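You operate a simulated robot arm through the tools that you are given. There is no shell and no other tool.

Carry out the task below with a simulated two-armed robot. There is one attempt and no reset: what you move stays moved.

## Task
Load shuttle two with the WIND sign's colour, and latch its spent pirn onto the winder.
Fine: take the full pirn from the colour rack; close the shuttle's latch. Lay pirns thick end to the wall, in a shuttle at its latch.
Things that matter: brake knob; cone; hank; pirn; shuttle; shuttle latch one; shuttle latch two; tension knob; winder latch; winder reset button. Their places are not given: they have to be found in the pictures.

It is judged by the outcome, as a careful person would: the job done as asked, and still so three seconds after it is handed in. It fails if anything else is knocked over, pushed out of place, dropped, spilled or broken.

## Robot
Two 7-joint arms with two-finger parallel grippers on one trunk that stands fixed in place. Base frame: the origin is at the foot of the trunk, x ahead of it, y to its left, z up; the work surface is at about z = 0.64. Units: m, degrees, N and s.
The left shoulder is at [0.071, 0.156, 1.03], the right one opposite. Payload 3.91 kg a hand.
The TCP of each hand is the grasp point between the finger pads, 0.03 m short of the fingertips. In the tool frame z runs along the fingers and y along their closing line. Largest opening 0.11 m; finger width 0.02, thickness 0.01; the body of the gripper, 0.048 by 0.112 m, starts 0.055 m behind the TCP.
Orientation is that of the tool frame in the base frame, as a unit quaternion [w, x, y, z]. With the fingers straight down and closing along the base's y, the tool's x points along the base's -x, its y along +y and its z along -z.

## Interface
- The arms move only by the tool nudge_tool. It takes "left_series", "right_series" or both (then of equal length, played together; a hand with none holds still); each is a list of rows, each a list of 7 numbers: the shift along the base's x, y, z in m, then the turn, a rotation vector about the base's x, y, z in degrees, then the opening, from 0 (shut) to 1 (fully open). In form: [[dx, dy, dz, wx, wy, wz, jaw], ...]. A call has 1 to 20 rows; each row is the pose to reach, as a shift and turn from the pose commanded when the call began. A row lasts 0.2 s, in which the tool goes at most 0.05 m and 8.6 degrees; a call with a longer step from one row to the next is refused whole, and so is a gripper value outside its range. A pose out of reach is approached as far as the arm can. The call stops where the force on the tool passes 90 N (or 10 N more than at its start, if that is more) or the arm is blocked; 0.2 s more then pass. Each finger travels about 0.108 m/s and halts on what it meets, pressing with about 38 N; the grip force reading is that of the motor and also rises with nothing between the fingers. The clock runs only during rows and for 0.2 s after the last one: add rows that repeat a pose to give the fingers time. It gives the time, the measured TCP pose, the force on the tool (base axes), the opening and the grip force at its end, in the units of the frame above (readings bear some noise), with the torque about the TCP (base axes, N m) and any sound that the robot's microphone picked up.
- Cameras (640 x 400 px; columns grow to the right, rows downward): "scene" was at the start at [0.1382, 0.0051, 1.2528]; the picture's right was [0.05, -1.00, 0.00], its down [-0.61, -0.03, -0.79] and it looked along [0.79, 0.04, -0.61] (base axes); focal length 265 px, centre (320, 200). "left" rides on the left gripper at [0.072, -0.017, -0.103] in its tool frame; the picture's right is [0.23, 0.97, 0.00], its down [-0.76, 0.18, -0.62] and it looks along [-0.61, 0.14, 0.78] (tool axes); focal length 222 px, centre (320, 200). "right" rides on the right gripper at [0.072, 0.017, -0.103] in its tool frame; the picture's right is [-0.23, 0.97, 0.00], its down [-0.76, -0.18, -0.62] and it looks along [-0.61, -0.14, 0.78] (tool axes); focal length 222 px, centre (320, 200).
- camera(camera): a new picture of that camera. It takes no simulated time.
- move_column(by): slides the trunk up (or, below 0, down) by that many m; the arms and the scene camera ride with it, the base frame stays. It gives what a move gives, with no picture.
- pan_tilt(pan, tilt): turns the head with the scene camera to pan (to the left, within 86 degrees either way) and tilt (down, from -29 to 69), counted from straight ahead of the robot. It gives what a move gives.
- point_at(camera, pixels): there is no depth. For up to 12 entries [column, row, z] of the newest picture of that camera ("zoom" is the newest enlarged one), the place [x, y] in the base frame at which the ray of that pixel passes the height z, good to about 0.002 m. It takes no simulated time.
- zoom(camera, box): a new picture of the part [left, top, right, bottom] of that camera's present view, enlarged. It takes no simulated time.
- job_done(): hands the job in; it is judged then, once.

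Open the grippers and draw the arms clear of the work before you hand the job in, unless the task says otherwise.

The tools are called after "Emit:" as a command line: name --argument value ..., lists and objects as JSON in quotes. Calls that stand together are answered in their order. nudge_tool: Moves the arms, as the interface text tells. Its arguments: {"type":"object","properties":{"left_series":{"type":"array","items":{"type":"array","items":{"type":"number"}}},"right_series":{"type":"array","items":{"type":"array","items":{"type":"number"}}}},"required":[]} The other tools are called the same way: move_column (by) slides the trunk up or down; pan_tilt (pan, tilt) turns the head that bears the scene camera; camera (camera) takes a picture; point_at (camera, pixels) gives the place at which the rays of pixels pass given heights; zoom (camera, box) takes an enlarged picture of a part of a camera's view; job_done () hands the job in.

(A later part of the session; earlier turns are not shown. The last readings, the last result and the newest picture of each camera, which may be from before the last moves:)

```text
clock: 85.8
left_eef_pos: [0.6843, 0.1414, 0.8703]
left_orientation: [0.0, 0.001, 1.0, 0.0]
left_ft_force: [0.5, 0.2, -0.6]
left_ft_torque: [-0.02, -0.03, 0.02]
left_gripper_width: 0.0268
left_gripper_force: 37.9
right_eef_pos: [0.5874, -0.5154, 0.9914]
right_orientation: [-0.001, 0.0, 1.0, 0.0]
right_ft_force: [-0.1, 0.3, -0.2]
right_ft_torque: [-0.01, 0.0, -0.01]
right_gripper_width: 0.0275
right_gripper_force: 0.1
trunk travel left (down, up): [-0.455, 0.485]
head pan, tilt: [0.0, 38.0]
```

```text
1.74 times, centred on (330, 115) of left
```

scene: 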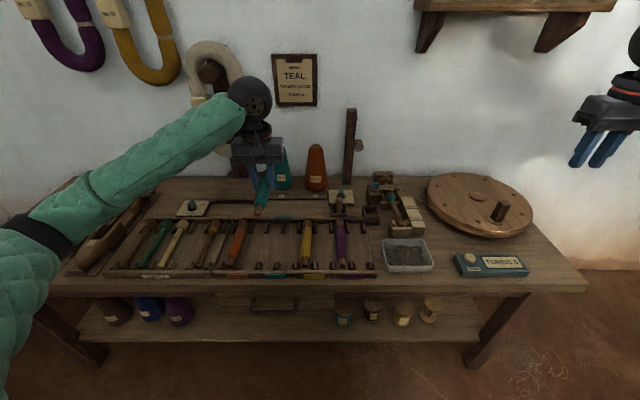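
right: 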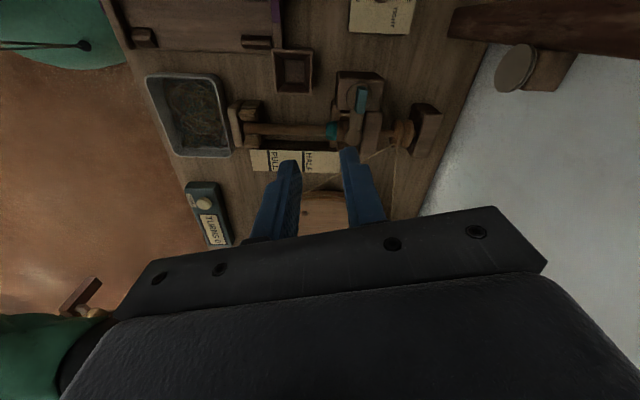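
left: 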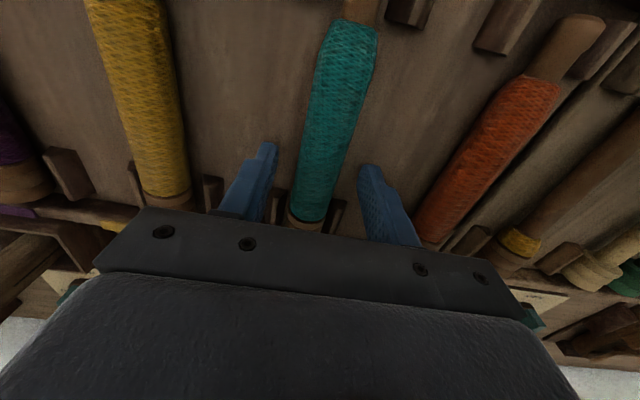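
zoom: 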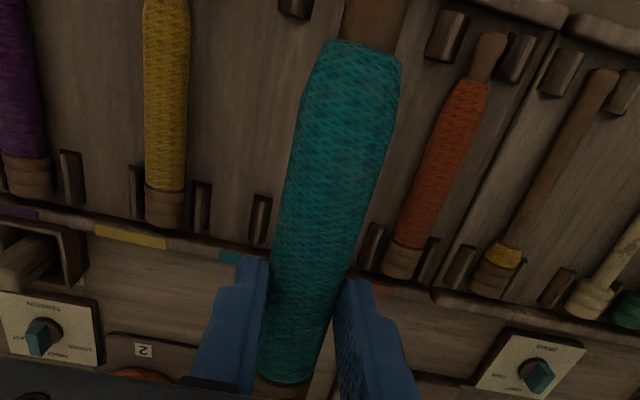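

The pirn is level and centred. I carry it to shuttle 2, staying at x≈0.66 while passing the hank post.

Emit:
nudge_tool --left_series '[[-0.01, 0.04, 0, 0, 0, 0, 0.15], [-0.02, 0.085, 0, 0, 0, 0, 0.15], [-0.025, 0.13, 0, 0, 0, 0, 0.15], [-0.025, 0.175, 0, 0, 0, 0, 0.15], [-0.025, 0.22, 0, 0, 0, 0, 0.15], [-0.025, 0.265, 0, 0, 0, 0, 0.15], [-0.015, 0.31, 0, 0, 0, 0, 0.15], [0.005, 0.352, 0, 0, 0, 0, 0.15], [0.025, 0.392, 0, 0, 0, 0, 0.15], [0.045, 0.43, 0, 0, 0, 0, 0.15], [0.065, 0.465, 0, 0, 0, 0, 0.15], [0.08, 0.49, 0, 0, 0, 0, 0.15], [0.08, 0.4935, -0.03, 0, 0, 0, 0.15], [0.08, 0.4935, -0.06, 0, 0, 0, 0.15], [0.08, 0.4935, -0.06, 0, 0, 0, 0.15]]'

Emit:
pan_tilt --pan 35 --tilt 28

Emit:
camera --camera "left"

Emit:
camera --camera "scene"

```text
clock: 89.0
left_eef_pos: [0.7594, 0.6359, 0.8104]
left_orientation: [0.0, 0.001, 1.0, 0.0]
left_ft_force: [0.7, 0.7, -0.1]
left_ft_torque: [0.0, -0.01, 0.0]
left_gripper_width: 0.0268
left_gripper_force: 38.9
right_eef_pos: [0.586, -0.5166, 0.9928]
right_orientation: [0.0, 0.0, 1.0, 0.0]
right_ft_force: [0.3, -0.6, -0.4]
right_ft_torque: [-0.01, -0.01, -0.01]
right_gripper_width: 0.0274
right_gripper_force: 0.1
trunk travel left (down, up): [-0.455, 0.485]
head pan, tilt: [0.0, 38.0]
```

```text
clock: 90.1
left_eef_pos: [0.7597, 0.6363, 0.8084]
left_orientation: [0.0, -0.001, 1.0, 0.0]
left_ft_force: [-0.6, 0.1, 0.0]
left_ft_torque: [0.0, 0.0, 0.03]
left_gripper_width: 0.0271
left_gripper_force: 37.7
right_eef_pos: [0.5867, -0.5177, 0.991]
right_orientation: [-0.001, 0.0, 1.0, 0.0]
right_ft_force: [-0.3, 0.7, 1.2]
right_ft_torque: [-0.03, 0.02, 0.01]
right_gripper_width: 0.0272
right_gripper_force: 0.1
trunk travel left (down, up): [-0.455, 0.485]
head pan, tilt: [35.0, 28.0]
```

```text
taken
```

left: 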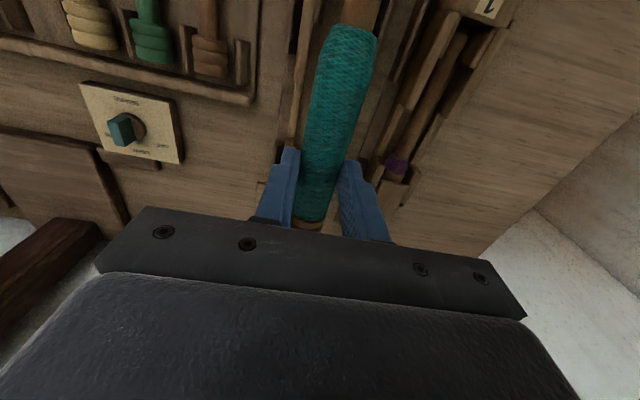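

```text
taken
```

scene: 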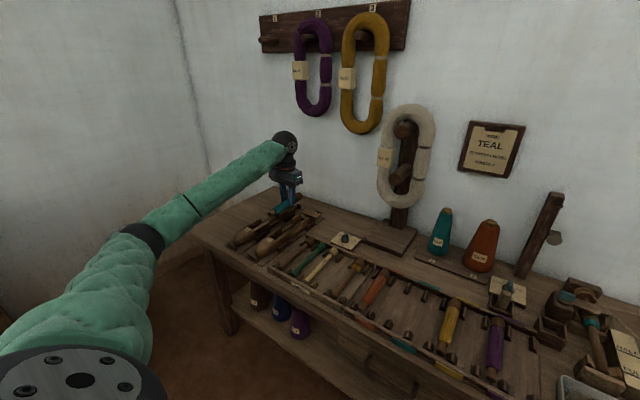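

I zoom on the hand and shuttle 2 from the scene camera to check alignment.

Emit:
zoom --camera "scene" --box '[240, 170, 340, 260]'

Emit:
zoom --camera "left" --box '[250, 0, 430, 240]'

```text
4.44 times, centred on (290, 215) of scene
```

zoom: 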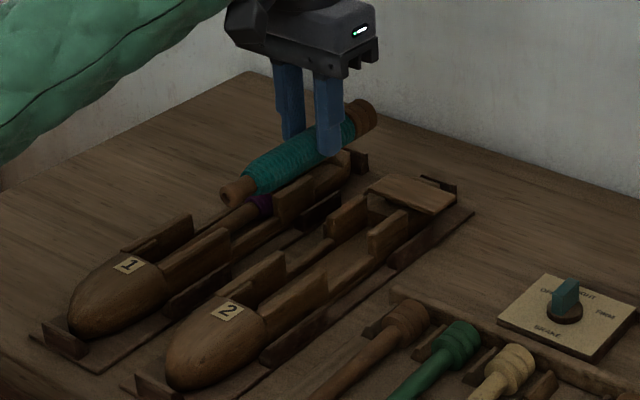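

```text
1.67 times, centred on (340, 120) of left
```

zoom: 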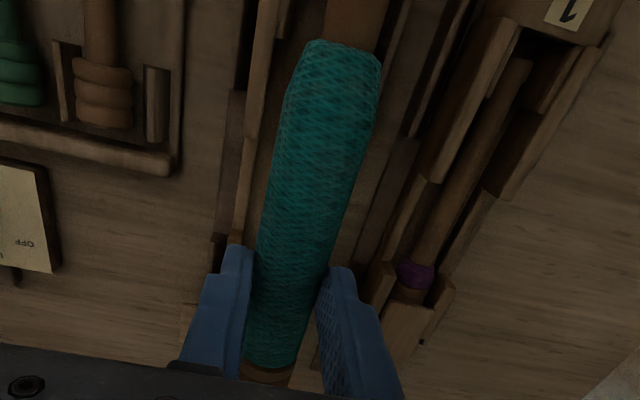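

The pirn is aligned above shuttle 2's trough. I shift 3 mm forward and lower until the pirn just enters between the cheeks (TCP z≈0.715).

Emit:
nudge_tool --left_series '[[0.003, -0.001, -0.03, 0, 0, 0, 0.15], [0.003, -0.001, -0.06, 0, 0, 0, 0.15], [0.003, -0.001, -0.08, 0, 0, 0, 0.15], [0.003, -0.001, -0.091, 0, 0, 0, 0.15], [0.003, -0.001, -0.091, 0, 0, 0, 0.15]]'

Emit:
zoom --camera "scene" --box '[250, 185, 320, 245]'

Emit:
zoom --camera "left" --box '[250, 0, 430, 240]'

```text
clock: 91.3
left_eef_pos: [0.7628, 0.6348, 0.7195]
left_orientation: [-0.001, 0.0, 1.0, 0.0]
left_ft_force: [-0.1, -0.2, -1.0]
left_ft_torque: [-0.02, -0.04, -0.01]
left_gripper_width: 0.027
left_gripper_force: 38.2
right_eef_pos: [0.5864, -0.5162, 0.9929]
right_orientation: [-0.001, 0.0, 1.0, 0.001]
right_ft_force: [0.3, 0.7, -0.2]
right_ft_torque: [-0.01, -0.04, 0.01]
right_gripper_width: 0.0275
right_gripper_force: 0.1
trunk travel left (down, up): [-0.455, 0.485]
head pan, tilt: [35.0, 28.0]
```

```text
6.67 times, centred on (285, 215) of scene
```

zoom: 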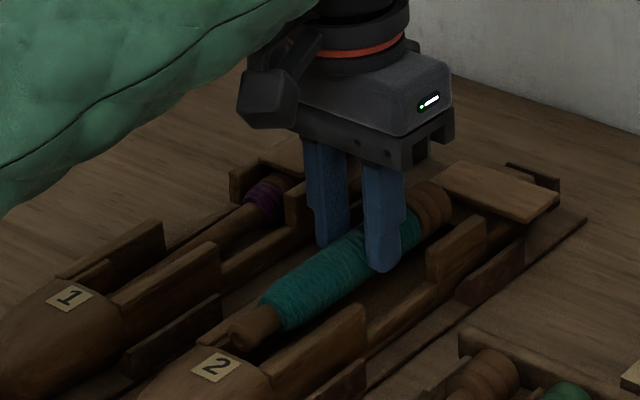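

```text
1.67 times, centred on (340, 120) of left
```

zoom: 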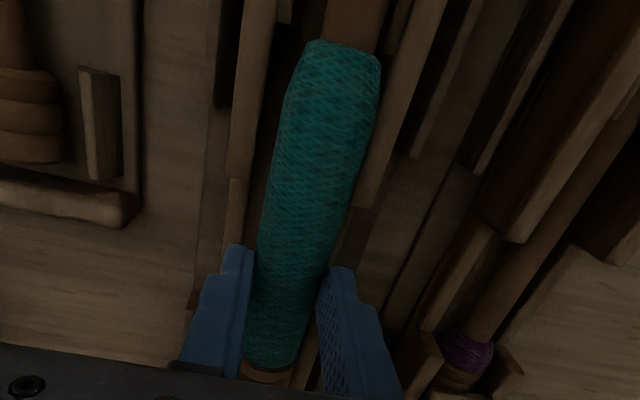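

I check the tip's clearance from the shuttle's front cap.

Emit:
zoom --camera "scene" --box '[262, 220, 302, 255]'

Emit:
point_at --camera "zoom" --pixels '[[130, 150, 0.69], [200, 250, 0.69], [250, 230, 0.68]]'

```text
11.43 times, centred on (282, 238) of scene
```

zoom: 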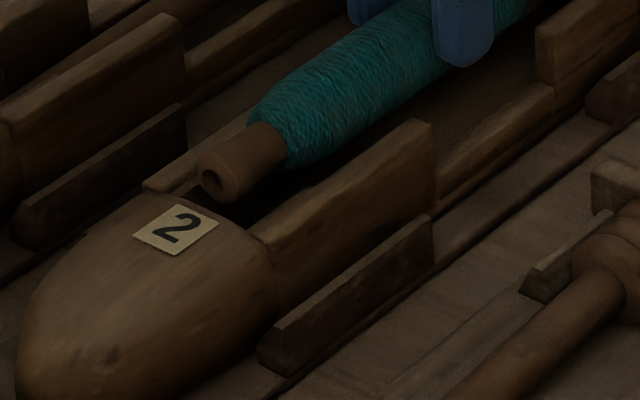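

```text
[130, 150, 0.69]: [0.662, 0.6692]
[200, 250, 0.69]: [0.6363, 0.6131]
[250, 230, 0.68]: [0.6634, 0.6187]
```

I query the tip end and cap edge in this zoom.

Emit:
point_at --camera "zoom" --pixels '[[212, 183, 0.692], [212, 183, 0.7], [212, 205, 0.685], [212, 205, 0.692], [262, 240, 0.675], [180, 193, 0.675], [425, 125, 0.683], [150, 187, 0.683]]'

```text
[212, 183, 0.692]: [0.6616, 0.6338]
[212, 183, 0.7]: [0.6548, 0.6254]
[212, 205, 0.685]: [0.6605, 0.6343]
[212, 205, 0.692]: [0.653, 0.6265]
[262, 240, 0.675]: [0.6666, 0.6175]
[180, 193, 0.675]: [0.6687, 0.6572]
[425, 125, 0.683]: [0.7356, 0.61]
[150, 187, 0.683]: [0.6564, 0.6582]
```

The tip is marginally close to the cap's rear edge, so I shift 4 mm toward the wall and lower in small steps toward the rails.

Emit:
nudge_tool --left_series '[[0.004, 0, 0, 0, 0, 0, 0.15], [0.004, 0, -0.006, 0, 0, 0, 0.15], [0.004, 0, -0.012, 0, 0, 0, 0.15], [0.004, 0, -0.017, 0, 0, 0, 0.15], [0.004, 0, -0.017, 0, 0, 0, 0.15]]'

Emit:
zoom --camera "scene" --box '[250, 195, 314, 250]'

Emit:
zoom --camera "scene" --box '[262, 220, 302, 255]'

```text
clock: 92.5
left_eef_pos: [0.7688, 0.6338, 0.705]
left_orientation: [0.001, 0.0, 1.0, 0.0]
left_ft_force: [0.1, -0.5, 0.2]
left_ft_torque: [0.01, -0.02, 0.0]
left_gripper_width: 0.0272
left_gripper_force: 38.0
right_eef_pos: [0.587, -0.5161, 0.9928]
right_orientation: [-0.001, 0.0, 1.0, 0.001]
right_ft_force: [-0.2, -0.3, -0.5]
right_ft_torque: [0.02, -0.01, 0.01]
right_gripper_width: 0.0277
right_gripper_force: 0.1
trunk travel left (down, up): [-0.455, 0.485]
head pan, tilt: [35.0, 28.0]
```

```text
7.27 times, centred on (282, 222) of scene
```

zoom: 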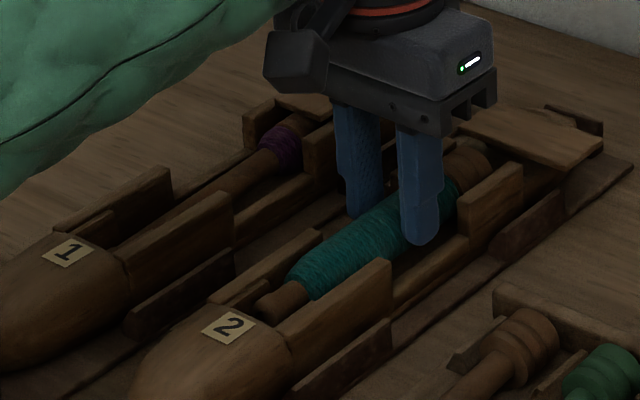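

```text
11.43 times, centred on (282, 238) of scene
```

zoom: 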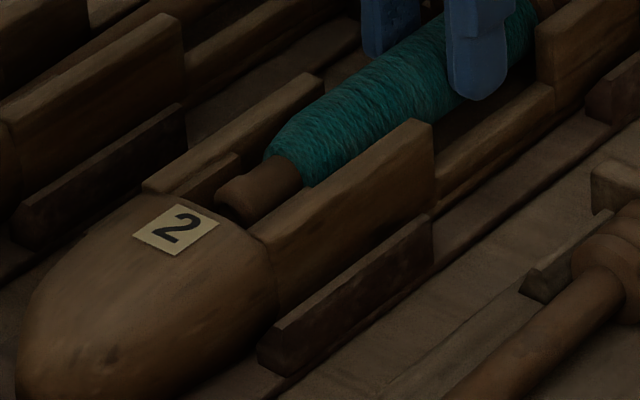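

It slides in freely. I lower another 10 mm in small steps.

Emit:
nudge_tool --left_series '[[0, 0.0005, -0.003, 0, 0, 0, 0.15], [0, 0.0005, -0.006, 0, 0, 0, 0.15], [0, 0.0005, -0.008, 0, 0, 0, 0.15], [0, 0.0005, -0.01, 0, 0, 0, 0.15], [0, 0.0005, -0.01, 0, 0, 0, 0.15]]'

Emit:
zoom --camera "scene" --box '[250, 195, 314, 250]'

```text
clock: 93.7
left_eef_pos: [0.7684, 0.635, 0.6966]
left_orientation: [0.0, -0.001, 1.0, 0.0]
left_ft_force: [2.6, 3.6, 7.8]
left_ft_torque: [0.17, 0.12, -0.06]
left_gripper_width: 0.027
left_gripper_force: 38.2
right_eef_pos: [0.5872, -0.5168, 0.9933]
right_orientation: [0.0, 0.0, 1.0, 0.0]
right_ft_force: [-0.1, -0.4, 0.2]
right_ft_torque: [-0.01, 0.0, 0.01]
right_gripper_width: 0.0274
right_gripper_force: 0.0
trunk travel left (down, up): [-0.455, 0.485]
head pan, tilt: [35.0, 28.0]
```

```text
7.27 times, centred on (282, 222) of scene
```

zoom: 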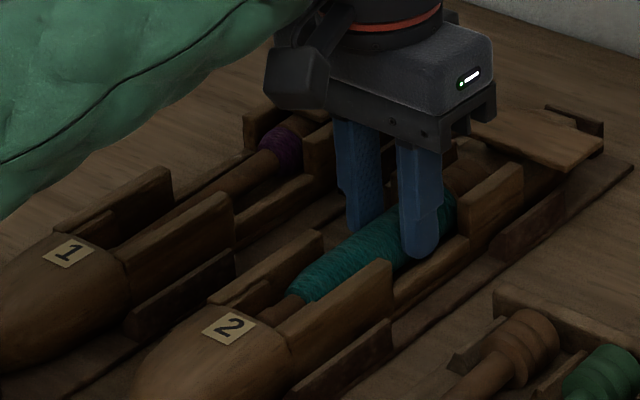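

Light contact (≈8 N): fingertips on the rails or pirn on its seat. I ease up 1 mm and open the jaws slowly to let it settle.

Emit:
nudge_tool --left_series '[[0, 0, 0.001, 0, 0, 0, 0.15], [0, 0, 0.001, 0, 0, 0, 0.26], [0, 0, 0.001, 0, 0, 0, 0.32], [0, 0, 0.001, 0, 0, 0, 0.36], [0, 0, 0.001, 0, 0, 0, 0.38], [0, 0, 0.001, 0, 0, 0, 0.38]]'

Emit:
zoom --camera "scene" --box '[250, 195, 314, 250]'

Emit:
zoom --camera "left" --box '[250, 0, 430, 240]'

```text
clock: 95.1
left_eef_pos: [0.7669, 0.6339, 0.6954]
left_orientation: [0.0, 0.0, 1.0, 0.0]
left_ft_force: [-0.2, 0.0, -0.5]
left_ft_torque: [-0.04, 0.0, 0.0]
left_gripper_width: 0.0417
left_gripper_force: 0.0
right_eef_pos: [0.5861, -0.5156, 0.9925]
right_orientation: [-0.001, 0.0, 1.0, -0.001]
right_ft_force: [0.5, -0.6, -0.3]
right_ft_torque: [-0.03, 0.01, -0.04]
right_gripper_width: 0.0273
right_gripper_force: 0.1
trunk travel left (down, up): [-0.455, 0.485]
head pan, tilt: [35.0, 28.0]
```

```text
7.27 times, centred on (282, 222) of scene
```

zoom: 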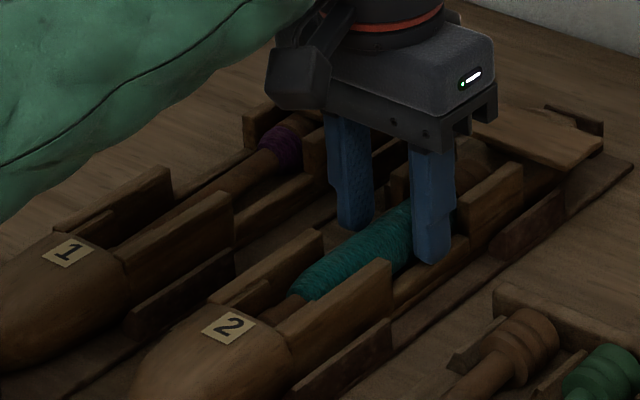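

```text
1.67 times, centred on (340, 120) of left
```

zoom: 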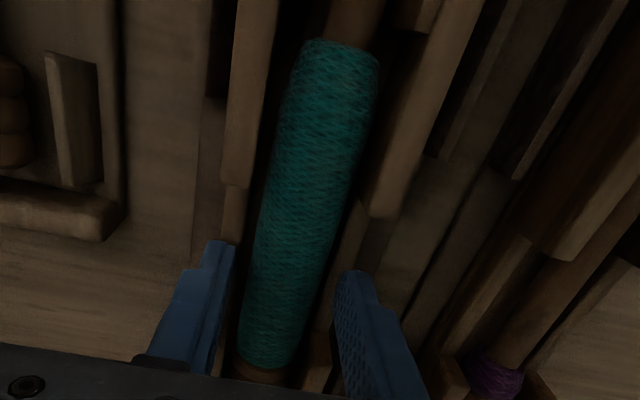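

Released with no residual force. I lift the hand straight up and inspect how the pirn lies in shuttle 2.

Emit:
nudge_tool --left_series '[[0, 0, 0.01, 0, 0, 0, 0.38], [0, 0, 0.03, 0, 0, 0, 0.4], [0, 0, 0.07, 0, 0, 0, 0.4], [0, 0, 0.11, 0, 0, 0, 0.4], [0.02, 0, 0.13, 0, 0, 0, 0.4], [0.03, 0, 0.13, 0, 0, 0, 0.4]]'

Emit:
zoom --camera "scene" --box '[250, 195, 322, 250]'

Emit:
camera --camera "left"

Emit:
zoom --camera "left" --box '[250, 0, 430, 180]'

```text
clock: 96.5
left_eef_pos: [0.798, 0.6329, 0.8257]
left_orientation: [0.0, 0.0, 1.0, -0.001]
left_ft_force: [0.4, -0.5, -0.5]
left_ft_torque: [-0.01, 0.0, 0.01]
left_gripper_width: 0.0439
left_gripper_force: 0.1
right_eef_pos: [0.5864, -0.5159, 0.9915]
right_orientation: [-0.002, 0.0, 1.0, 0.0]
right_ft_force: [-0.6, 0.9, -0.4]
right_ft_torque: [0.05, -0.05, -0.01]
right_gripper_width: 0.0274
right_gripper_force: 0.1
trunk travel left (down, up): [-0.455, 0.485]
head pan, tilt: [35.0, 28.0]
```

```text
7.27 times, centred on (286, 222) of scene
```

zoom: 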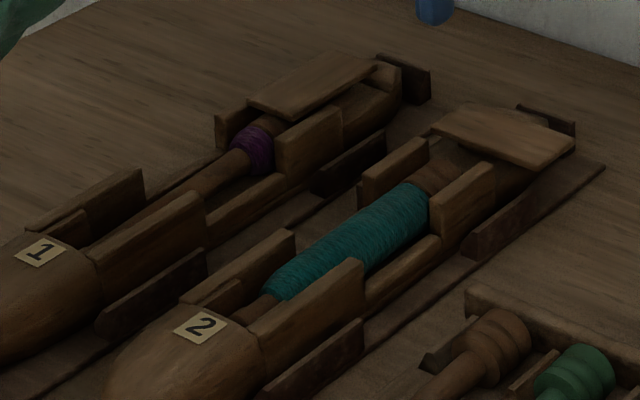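

```text
taken
```

left: 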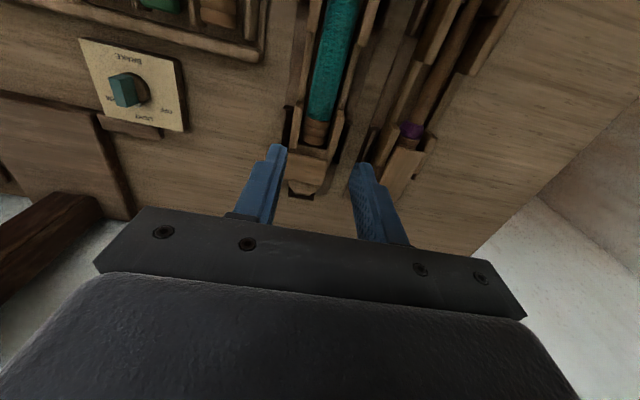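

```text
2.22 times, centred on (340, 90) of left
```

zoom: 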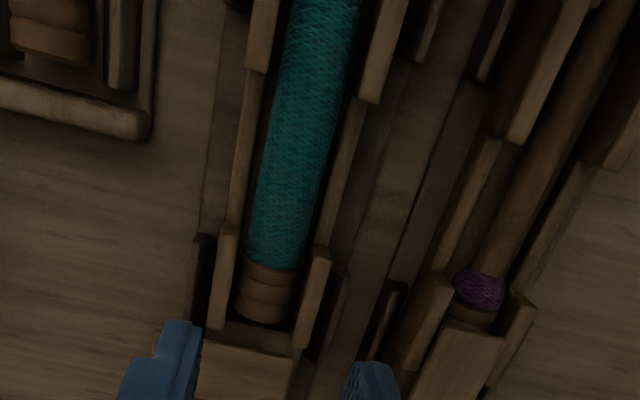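

The full teal pirn is seated with its thick end at the latch. Now I locate the open latch plate's corners to plan closing it.

Emit:
zoom --camera "scene" --box '[290, 195, 334, 225]'

```text
13.33 times, centred on (312, 210) of scene
```

zoom: 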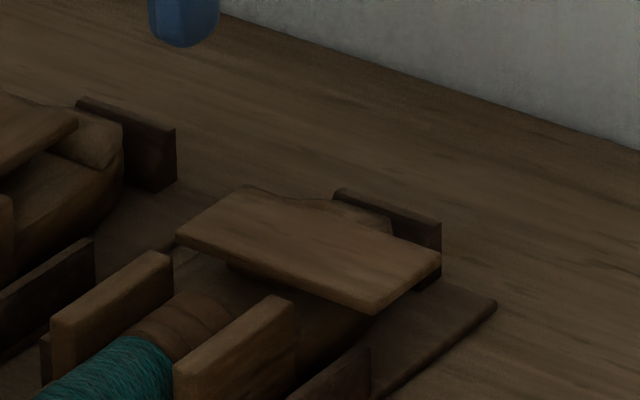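

Emit:
point_at --camera "zoom" --pixels '[[177, 234, 0.69], [247, 188, 0.69], [440, 254, 0.69], [372, 307, 0.69], [300, 260, 0.69]]'

```text
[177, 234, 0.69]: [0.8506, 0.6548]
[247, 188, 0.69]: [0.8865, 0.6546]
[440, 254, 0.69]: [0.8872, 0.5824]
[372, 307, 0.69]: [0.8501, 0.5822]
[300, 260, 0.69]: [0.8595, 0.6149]
```

The plate spans x 0.8505–0.887, y 0.582–0.655 when open; pivot ≈(0.868,0.6356). I close the fingers, tilt them 20° forward for reach, and hover on the plate's wall side near its free end.

Emit:
nudge_tool --left_series '[[0.025, -0.01, -0.005, 0, -6, 0, 0.2], [0.05, -0.02, -0.01, 0, -12, 0, 0], [0.075, -0.03, -0.015, 0, -18, 0, 0], [0.096, -0.039, -0.022, 0, -20, 0, 0], [0.096, -0.039, -0.03, 0, -20, 0, 0], [0.096, -0.039, -0.03, 0, -20, 0, 0]]'

Emit:
zoom --camera "scene" --box '[280, 180, 344, 230]'

Emit:
camera --camera "left"

```text
clock: 97.9
left_eef_pos: [0.8952, 0.5964, 0.7959]
left_orientation: [0.174, 0.0, 0.985, -0.001]
left_ft_force: [0.2, 0.6, -0.1]
left_ft_torque: [-0.01, -0.02, 0.02]
left_gripper_width: 0.0
left_gripper_force: 37.4
right_eef_pos: [0.5862, -0.516, 0.9916]
right_orientation: [-0.001, 0.0, 1.0, 0.0]
right_ft_force: [-0.1, -0.5, 0.2]
right_ft_torque: [0.05, -0.01, 0.0]
right_gripper_width: 0.0274
right_gripper_force: 0.1
trunk travel left (down, up): [-0.455, 0.485]
head pan, tilt: [35.0, 28.0]
```

```text
8.00 times, centred on (312, 205) of scene
```

zoom: 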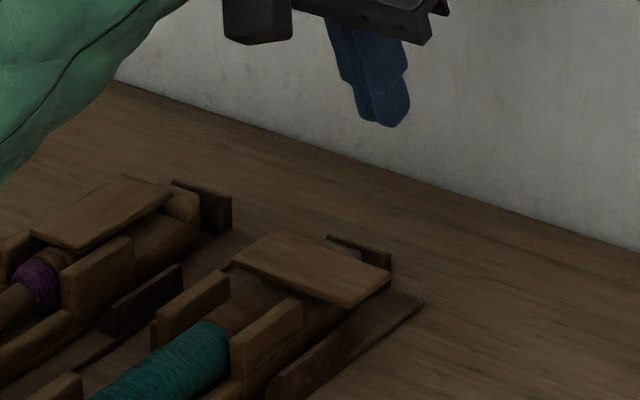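

```text
taken
```

left: 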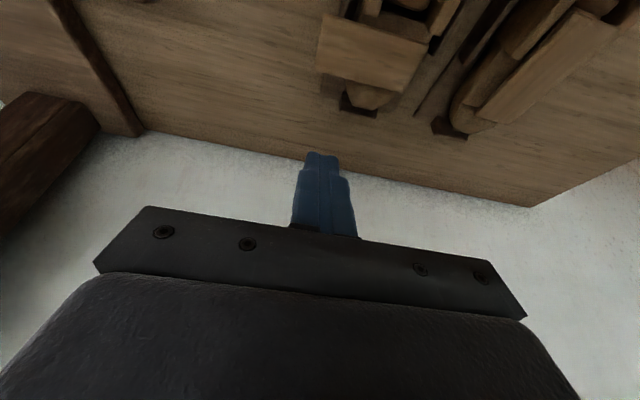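

The pusher is hovering beyond the plate's far edge. I descend to plate level (TCP z≈0.717) in steps.

Emit:
nudge_tool --left_series '[[0, -0.002, -0.02, 0, 0, 0, 0], [0, -0.002, -0.04, 0, 0, 0, 0], [0, -0.002, -0.06, 0, 0, 0, 0], [0, -0.002, -0.072, 0, 0, 0, 0], [0, -0.002, -0.078, 0, 0, 0, 0], [0, -0.002, -0.078, 0, 0, 0, 0]]'

Emit:
zoom --camera "scene" --box '[280, 180, 344, 230]'

Emit:
zoom --camera "left" --box '[230, 40, 430, 220]'

```text
clock: 99.3
left_eef_pos: [0.8953, 0.5926, 0.7165]
left_orientation: [0.173, 0.0, 0.985, 0.0]
left_ft_force: [1.2, 0.5, 0.5]
left_ft_torque: [0.0, -0.04, 0.0]
left_gripper_width: 0.0002
left_gripper_force: 37.1
right_eef_pos: [0.5867, -0.5154, 0.9924]
right_orientation: [-0.001, 0.0, 1.0, -0.001]
right_ft_force: [0.2, 0.2, -0.3]
right_ft_torque: [-0.01, -0.02, -0.03]
right_gripper_width: 0.0275
right_gripper_force: 0.0
trunk travel left (down, up): [-0.455, 0.485]
head pan, tilt: [35.0, 28.0]
```

```text
8.00 times, centred on (312, 205) of scene
```

zoom: 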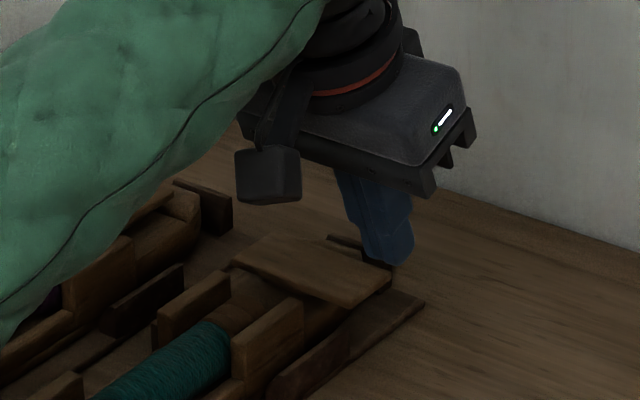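

```text
2.22 times, centred on (330, 130) of left
```

zoom: 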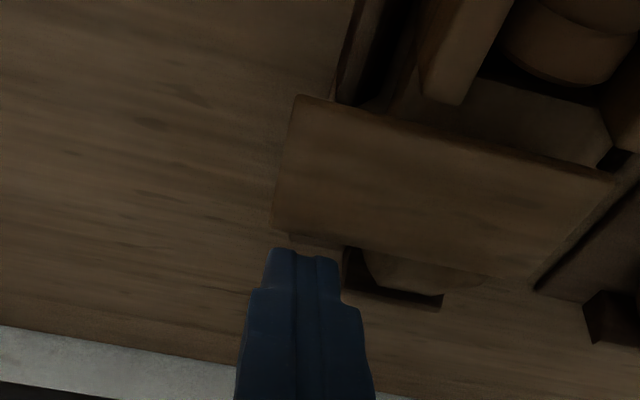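

The pusher stands just beyond the plate's far edge near its free end. I sweep it along the closing arc to about half-way.

Emit:
nudge_tool --left_series '[[-0.005, 0.0005, 0, 0, 0, 0, 0], [-0.009, 0.001, 0, 0, 0, 0, 0], [-0.0176, -0.0043, 0, 0, 0, 0, 0], [-0.0294, -0.0069, 0, 0, 0, 0, 0], [-0.0417, -0.0065, 0, 0, 0, 0, 0], [-0.0417, -0.0065, 0, 0, 0, 0, 0]]'

Emit:
zoom --camera "scene" --box '[280, 180, 344, 230]'

Emit:
zoom --camera "left" --box '[230, 40, 430, 220]'

```text
clock: 100.7
left_eef_pos: [0.8535, 0.5852, 0.7157]
left_orientation: [0.174, 0.0, 0.985, -0.002]
left_ft_force: [-0.4, -0.9, 0.1]
left_ft_torque: [0.03, 0.0, 0.0]
left_gripper_width: 0.0001
left_gripper_force: 38.4
right_eef_pos: [0.5869, -0.5155, 0.9913]
right_orientation: [0.0, 0.0, 1.0, 0.001]
right_ft_force: [0.0, 0.1, -0.2]
right_ft_torque: [0.01, 0.01, 0.03]
right_gripper_width: 0.0275
right_gripper_force: 0.1
trunk travel left (down, up): [-0.455, 0.485]
head pan, tilt: [35.0, 28.0]
```

```text
8.00 times, centred on (312, 205) of scene
```

zoom: 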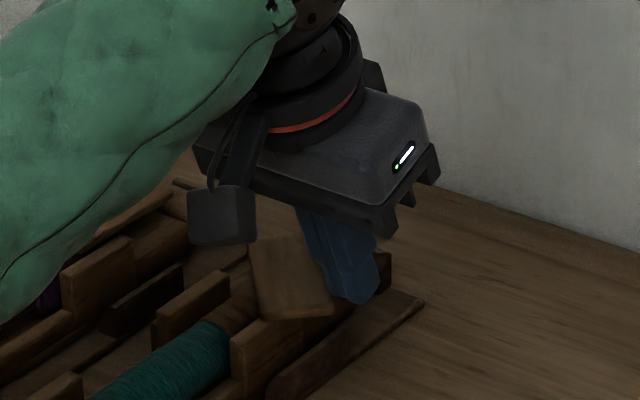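

```text
2.22 times, centred on (330, 130) of left
```

zoom: 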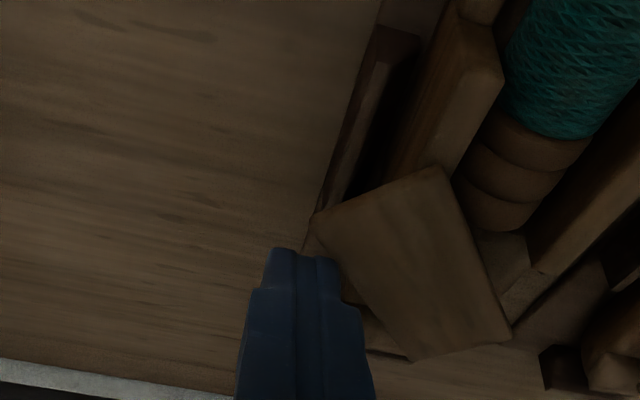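

The latch swings at about 45° with negligible force. I continue the arc to the closed position.

Emit:
nudge_tool --left_series '[[-0.006, 0.0025, 0, 0, 0, 0, 0], [-0.0124, 0.0052, 0, 0, 0, 0, 0], [-0.018, 0.0088, 0, 0, 0, 0, 0], [-0.0233, 0.0125, 0, 0, 0, 0, 0], [-0.028, 0.0175, 0, 0, 0, 0, 0], [-0.031, 0.0205, 0, 0, 0, 0, 0], [-0.031, 0.0205, 0, 0, 0, 0, 0]]'

Emit:
zoom --camera "scene" --box '[280, 180, 344, 230]'

Emit:
zoom --camera "left" --box '[230, 40, 430, 220]'

```text
clock: 102.3
left_eef_pos: [0.8226, 0.6066, 0.7179]
left_orientation: [0.173, 0.0, 0.985, 0.0]
left_ft_force: [0.5, 0.7, 0.0]
left_ft_torque: [-0.02, 0.0, -0.02]
left_gripper_width: 0.0001
left_gripper_force: 38.0
right_eef_pos: [0.5854, -0.5157, 0.9922]
right_orientation: [0.0, 0.0, 1.0, 0.0]
right_ft_force: [0.0, 0.0, 0.3]
right_ft_torque: [0.02, 0.02, 0.03]
right_gripper_width: 0.0274
right_gripper_force: 0.1
trunk travel left (down, up): [-0.455, 0.485]
head pan, tilt: [35.0, 28.0]
```

```text
8.00 times, centred on (312, 205) of scene
```

zoom: 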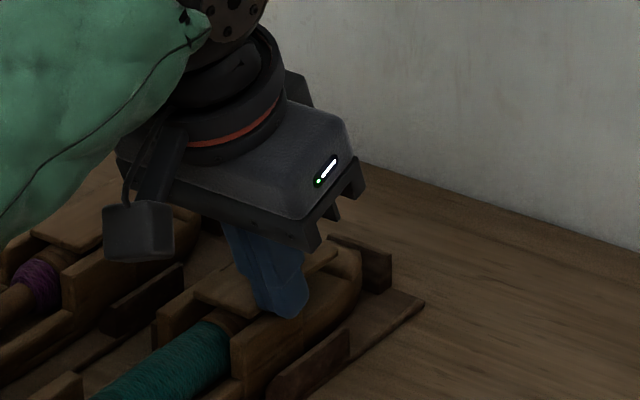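

```text
2.22 times, centred on (330, 130) of left
```

zoom: 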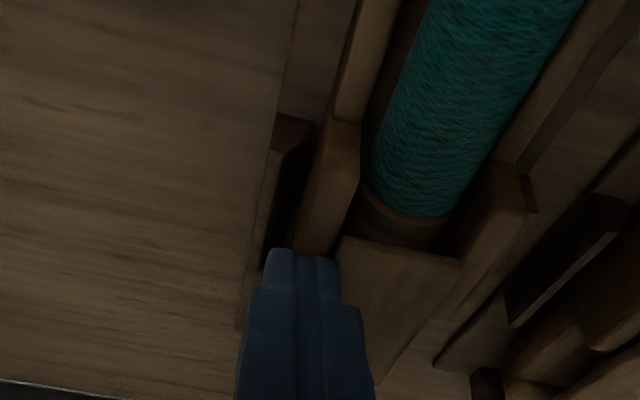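

The plate is nearly in line over the thick end. I press gently +y a few more millimetres until it meets its closed stop.

Emit:
nudge_tool --left_series '[[-0.001, 0.0015, 0, 0, 0, 0, 0], [-0.001, 0.003, 0, 0, 0, 0, 0], [-0.001, 0.003, 0, 0, 0, 0, 0]]'

Emit:
zoom --camera "left" --box '[230, 40, 430, 220]'

```text
clock: 103.1
left_eef_pos: [0.8212, 0.6093, 0.7178]
left_orientation: [0.174, 0.001, 0.985, -0.001]
left_ft_force: [0.6, -1.9, 0.5]
left_ft_torque: [-0.01, -0.04, 0.01]
left_gripper_width: 0.0
left_gripper_force: 37.6
right_eef_pos: [0.5867, -0.5167, 0.9917]
right_orientation: [0.0, 0.001, 1.0, 0.0]
right_ft_force: [0.4, 0.2, 0.0]
right_ft_torque: [0.01, -0.01, -0.02]
right_gripper_width: 0.0273
right_gripper_force: 0.0
trunk travel left (down, up): [-0.455, 0.485]
head pan, tilt: [35.0, 28.0]
```

```text
2.22 times, centred on (330, 130) of left
```

zoom: 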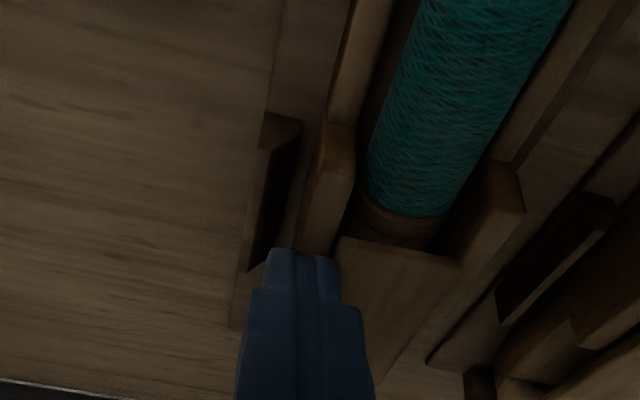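

Slight resistance (−1.9 N). I lift the hand off and measure whether the plate is fully in line.

Emit:
nudge_tool --left_series '[[0, -0.003, 0.01, 0, 0, 0, 0], [0, -0.005, 0.04, 0, 0, 0, 0], [0, -0.01, 0.08, 0, 4, 0, 0], [0, -0.01, 0.11, 0, 10, 0, 0], [-0.01, -0.005, 0.12, 0, 16, 0, 0], [-0.02, 0, 0.12, 0, 20, 0, 0], [-0.02, 0, 0.12, 0, 20, 0, 0]]'

Emit:
zoom --camera "left" --box '[240, 60, 420, 220]'

Emit:
zoom --camera "scene" --box '[280, 190, 330, 230]'

```text
clock: 104.7
left_eef_pos: [0.8008, 0.6103, 0.8367]
left_orientation: [-0.001, 0.001, 1.0, 0.0]
left_ft_force: [-0.5, 0.8, -0.7]
left_ft_torque: [0.04, 0.0, 0.01]
left_gripper_width: 0.0
left_gripper_force: 37.3
right_eef_pos: [0.5871, -0.5166, 0.9918]
right_orientation: [-0.001, -0.001, 1.0, -0.001]
right_ft_force: [0.4, -0.6, -0.6]
right_ft_torque: [0.01, -0.01, 0.04]
right_gripper_width: 0.0278
right_gripper_force: 0.0
trunk travel left (down, up): [-0.455, 0.485]
head pan, tilt: [35.0, 28.0]
```

```text
2.50 times, centred on (330, 140) of left
```

zoom: 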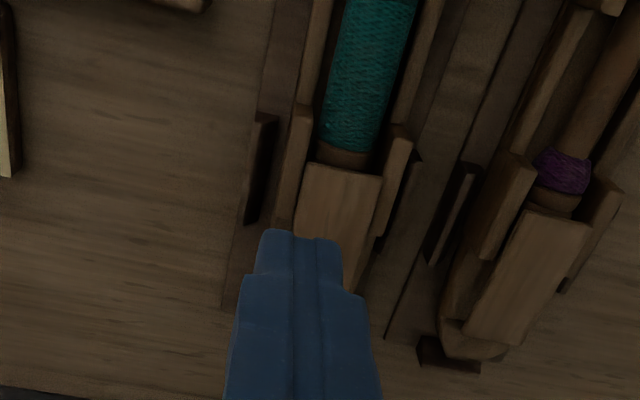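

```text
10.00 times, centred on (305, 210) of scene
```

zoom: 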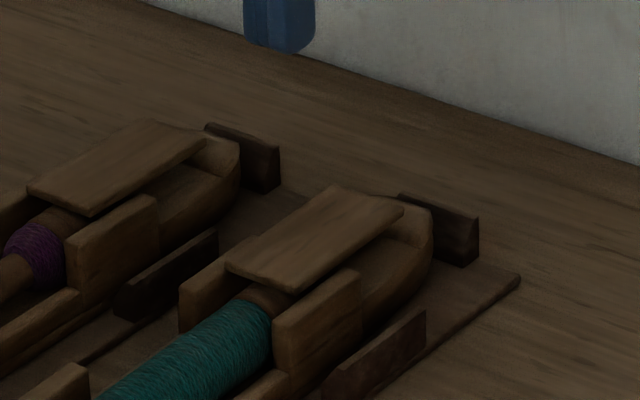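

I compare the corners of latch two with latch one at z=0.69 to judge whether it is fully closed.

Emit:
point_at --camera "zoom" --pixels '[[227, 264, 0.69], [293, 290, 0.69], [402, 208, 0.69], [335, 187, 0.69], [28, 187, 0.69], [92, 213, 0.69], [205, 142, 0.69], [152, 122, 0.69]]'

```text
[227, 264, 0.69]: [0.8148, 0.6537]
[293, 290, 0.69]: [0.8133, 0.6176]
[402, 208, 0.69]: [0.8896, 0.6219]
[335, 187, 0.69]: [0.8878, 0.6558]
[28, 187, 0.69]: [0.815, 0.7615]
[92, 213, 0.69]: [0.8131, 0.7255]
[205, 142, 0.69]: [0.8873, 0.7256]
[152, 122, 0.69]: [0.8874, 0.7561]
```

Latch two's far end suggests it could be 1–2° short of its stop. I go back down beside its free end and press gently +y once more, watching for the stop.

Emit:
nudge_tool --left_series '[[0.015, -0.012, -0.02, 0, 0, 0, 0], [0.026, -0.012, -0.05, 0, 0, 0, 0], [0.026, -0.012, -0.085, 0, 0, 0, 0], [0.026, -0.012, -0.108, 0, 0, 0, 0], [0.026, -0.012, -0.12, 0, 0, 0, 0], [0.026, -0.012, -0.12, 0, 0, 0, 0]]'

Emit:
zoom --camera "left" --box '[240, 60, 420, 220]'

```text
clock: 106.1
left_eef_pos: [0.8268, 0.5981, 0.7177]
left_orientation: [0.0, 0.0, 1.0, 0.0]
left_ft_force: [-0.1, -0.6, 1.0]
left_ft_torque: [0.01, 0.03, -0.03]
left_gripper_width: 0.0
left_gripper_force: 37.9
right_eef_pos: [0.5873, -0.5167, 0.993]
right_orientation: [-0.001, 0.0, 1.0, 0.0]
right_ft_force: [-0.2, -0.7, -0.1]
right_ft_torque: [0.02, -0.04, 0.0]
right_gripper_width: 0.0277
right_gripper_force: 0.1
trunk travel left (down, up): [-0.455, 0.485]
head pan, tilt: [35.0, 28.0]
```

```text
2.50 times, centred on (330, 140) of left
```

zoom: 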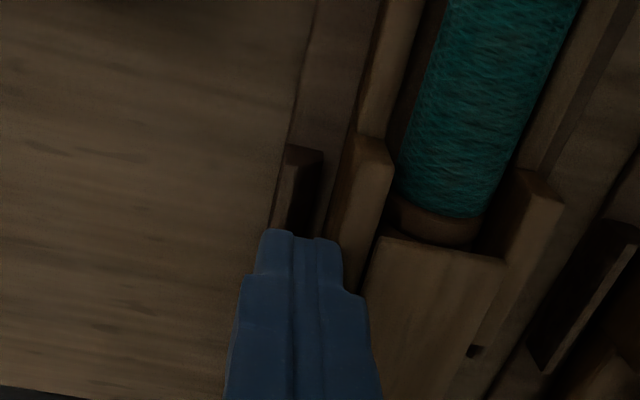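

I press +y in small steps and read the reaction.

Emit:
nudge_tool --left_series '[[0, 0.004, -0.0015, 0, 0, 0, 0], [0, 0.008, -0.0015, 0, 0, 0, 0], [0, 0.01, -0.0015, 0, 0, 0, 0], [0, 0.012, -0.0015, 0, 0, 0, 0], [0, 0.012, -0.0015, 0, 0, 0, 0]]'

Emit:
zoom --camera "left" --box '[240, 60, 420, 220]'

```text
clock: 107.3
left_eef_pos: [0.8261, 0.6105, 0.7151]
left_orientation: [0.001, 0.0, 1.0, 0.0]
left_ft_force: [0.8, -0.7, -0.9]
left_ft_torque: [-0.03, -0.01, 0.01]
left_gripper_width: 0.0
left_gripper_force: 37.4
right_eef_pos: [0.5856, -0.5157, 0.9924]
right_orientation: [-0.001, 0.0, 1.0, 0.0]
right_ft_force: [-0.6, 0.0, -0.3]
right_ft_torque: [0.02, -0.01, -0.02]
right_gripper_width: 0.0277
right_gripper_force: 0.0
trunk travel left (down, up): [-0.455, 0.485]
head pan, tilt: [35.0, 28.0]
```

```text
2.50 times, centred on (330, 140) of left
```

zoom: 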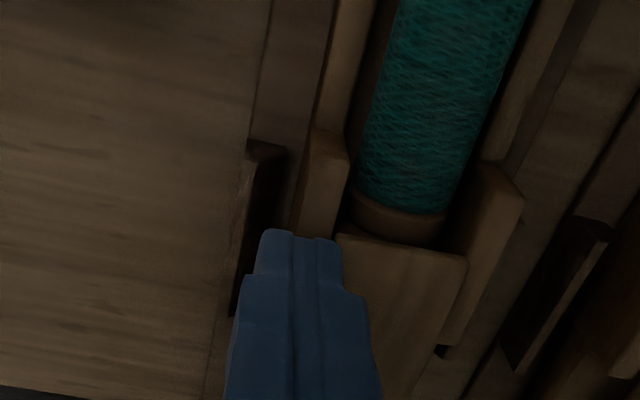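

Near-zero force; the plate edge still looks about 1–2° off. I push another 3 mm in 1 mm steps.

Emit:
nudge_tool --left_series '[[0, 0.001, 0, 0, 0, 0, 0], [0, 0.002, 0, 0, 0, 0, 0], [0, 0.003, 0, 0, 0, 0, 0], [0, 0.003, 0, 0, 0, 0, 0]]'

Emit:
zoom --camera "left" --box '[240, 60, 420, 220]'

```text
clock: 108.3
left_eef_pos: [0.8255, 0.612, 0.717]
left_orientation: [0.0, -0.001, 1.0, -0.001]
left_ft_force: [-0.6, -7.6, 3.4]
left_ft_torque: [-0.23, 0.0, 0.03]
left_gripper_width: 0.0
left_gripper_force: 37.7
right_eef_pos: [0.5859, -0.5173, 0.992]
right_orientation: [0.0, 0.0, 1.0, -0.001]
right_ft_force: [0.0, -0.5, 0.5]
right_ft_torque: [-0.01, -0.01, 0.0]
right_gripper_width: 0.0275
right_gripper_force: 0.1
trunk travel left (down, up): [-0.455, 0.485]
head pan, tilt: [35.0, 28.0]
```

```text
2.50 times, centred on (330, 140) of left
```

zoom: 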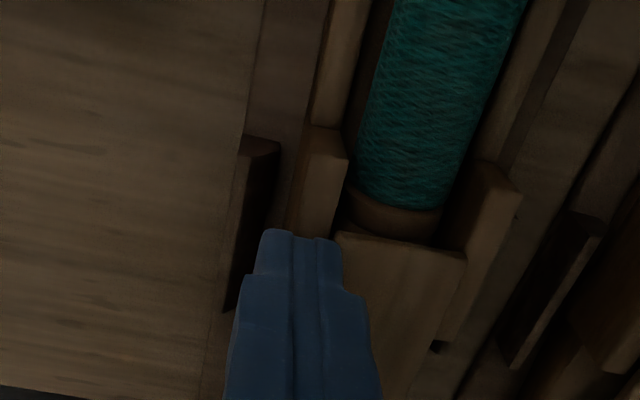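

Reaction of −7.6 N: the latch is against its closed stop. I back off -y and lift away.

Emit:
nudge_tool --left_series '[[0, -0.003, 0, 0, 0, 0, 0], [0, -0.008, 0.005, 0, 0, 0, 0], [0, -0.01, 0.04, 0, 0, 0, 0], [-0.01, -0.01, 0.08, 0, 0, 0, 0], [-0.03, -0.01, 0.12, 0, 0, 0, 0.2], [-0.06, -0.01, 0.15, 0, 0, 0, 0.3], [-0.08, -0.01, 0.17, 0, 0, 0, 0.3]]'

Emit:
zoom --camera "scene" --box '[250, 190, 330, 250]'

Emit:
camera --camera "left"

Emit:
zoom --camera "left" --box '[250, 0, 430, 200]'

```text
clock: 109.9
left_eef_pos: [0.7458, 0.6015, 0.8864]
left_orientation: [-0.001, 0.001, 1.0, 0.0]
left_ft_force: [0.3, 0.7, 0.3]
left_ft_torque: [0.03, 0.01, -0.01]
left_gripper_width: 0.0329
left_gripper_force: 0.1
right_eef_pos: [0.5865, -0.5179, 0.9927]
right_orientation: [0.0, 0.0, 1.0, 0.0]
right_ft_force: [-0.7, -0.7, -0.3]
right_ft_torque: [0.0, -0.03, -0.01]
right_gripper_width: 0.0275
right_gripper_force: 0.0
trunk travel left (down, up): [-0.455, 0.485]
head pan, tilt: [35.0, 28.0]
```

```text
6.67 times, centred on (290, 220) of scene
```

zoom: 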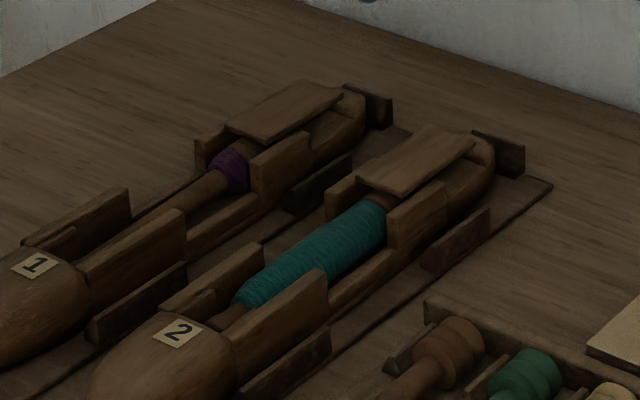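

```text
taken
```

left: 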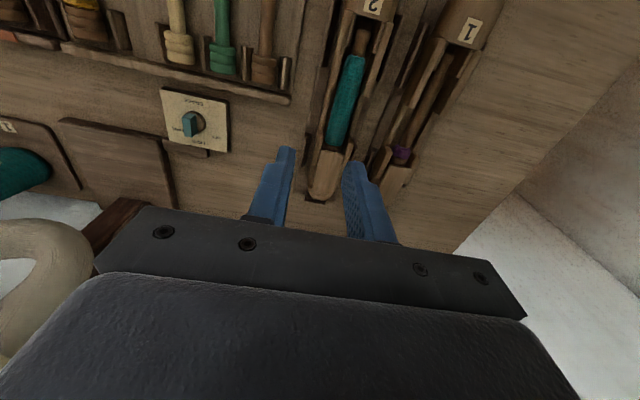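

```text
2.00 times, centred on (340, 100) of left
```

zoom: 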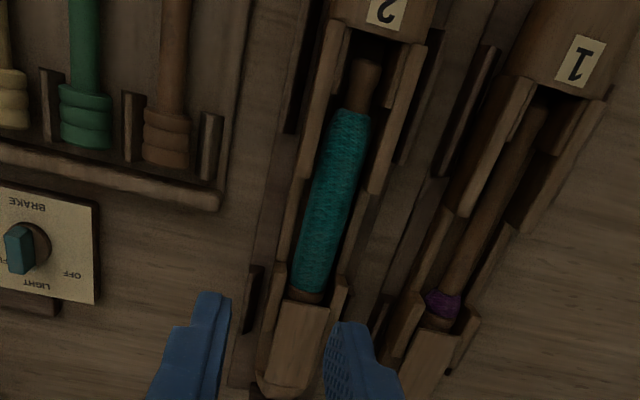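

Latch two now lies parallel to latch one, with the teal pirn beneath. I measure the two pirns' tips and collars for comparison.

Emit:
point_at --camera "zoom" --pixels '[[370, 57, 0.668], [545, 103, 0.668], [305, 300, 0.67], [435, 325, 0.67], [378, 40, 0.685], [545, 90, 0.685], [277, 300, 0.69], [329, 313, 0.69], [310, 393, 0.69], [258, 382, 0.69]]'

Emit:
zoom --camera "scene" --box '[270, 205, 320, 240]'

```text
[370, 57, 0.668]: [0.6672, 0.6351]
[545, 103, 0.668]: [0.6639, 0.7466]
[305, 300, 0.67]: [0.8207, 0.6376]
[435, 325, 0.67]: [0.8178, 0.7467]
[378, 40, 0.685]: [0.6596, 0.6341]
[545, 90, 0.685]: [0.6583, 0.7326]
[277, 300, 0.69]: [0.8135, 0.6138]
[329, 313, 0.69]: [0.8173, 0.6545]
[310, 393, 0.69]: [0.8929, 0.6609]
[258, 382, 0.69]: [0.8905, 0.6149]
```

```text
11.43 times, centred on (295, 222) of scene
```

zoom: 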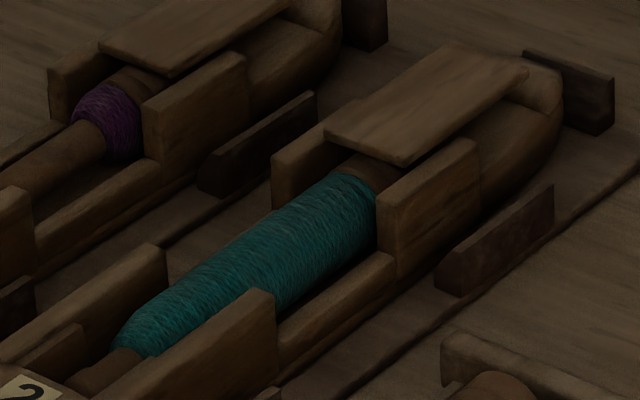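

I compare both latch plates' edges accurately in one closer zoom.

Emit:
zoom --camera "scene" --box '[274, 192, 324, 224]'

```text
12.50 times, centred on (299, 208) of scene
```

zoom: 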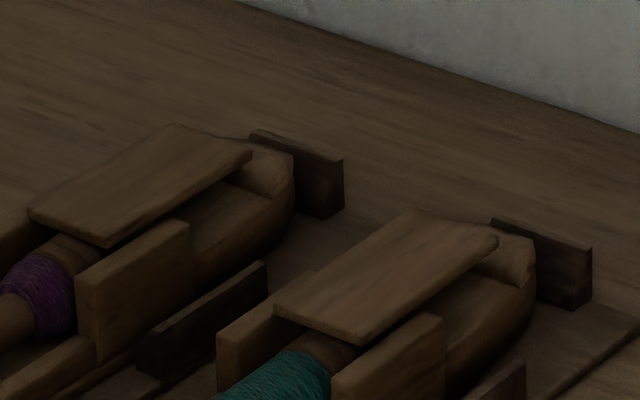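

Emit:
point_at --camera "zoom" --pixels '[[28, 208, 0.69], [104, 242, 0.69], [252, 153, 0.69], [178, 125, 0.69], [274, 306, 0.69], [356, 340, 0.69], [498, 237, 0.69], [418, 210, 0.69]]'

```text
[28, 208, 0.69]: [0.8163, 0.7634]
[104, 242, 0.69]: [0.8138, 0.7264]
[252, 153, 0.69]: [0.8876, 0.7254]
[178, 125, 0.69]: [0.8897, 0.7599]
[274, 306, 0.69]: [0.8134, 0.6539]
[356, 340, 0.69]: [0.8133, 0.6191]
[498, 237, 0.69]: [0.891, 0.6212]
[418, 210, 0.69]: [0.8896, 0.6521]
```

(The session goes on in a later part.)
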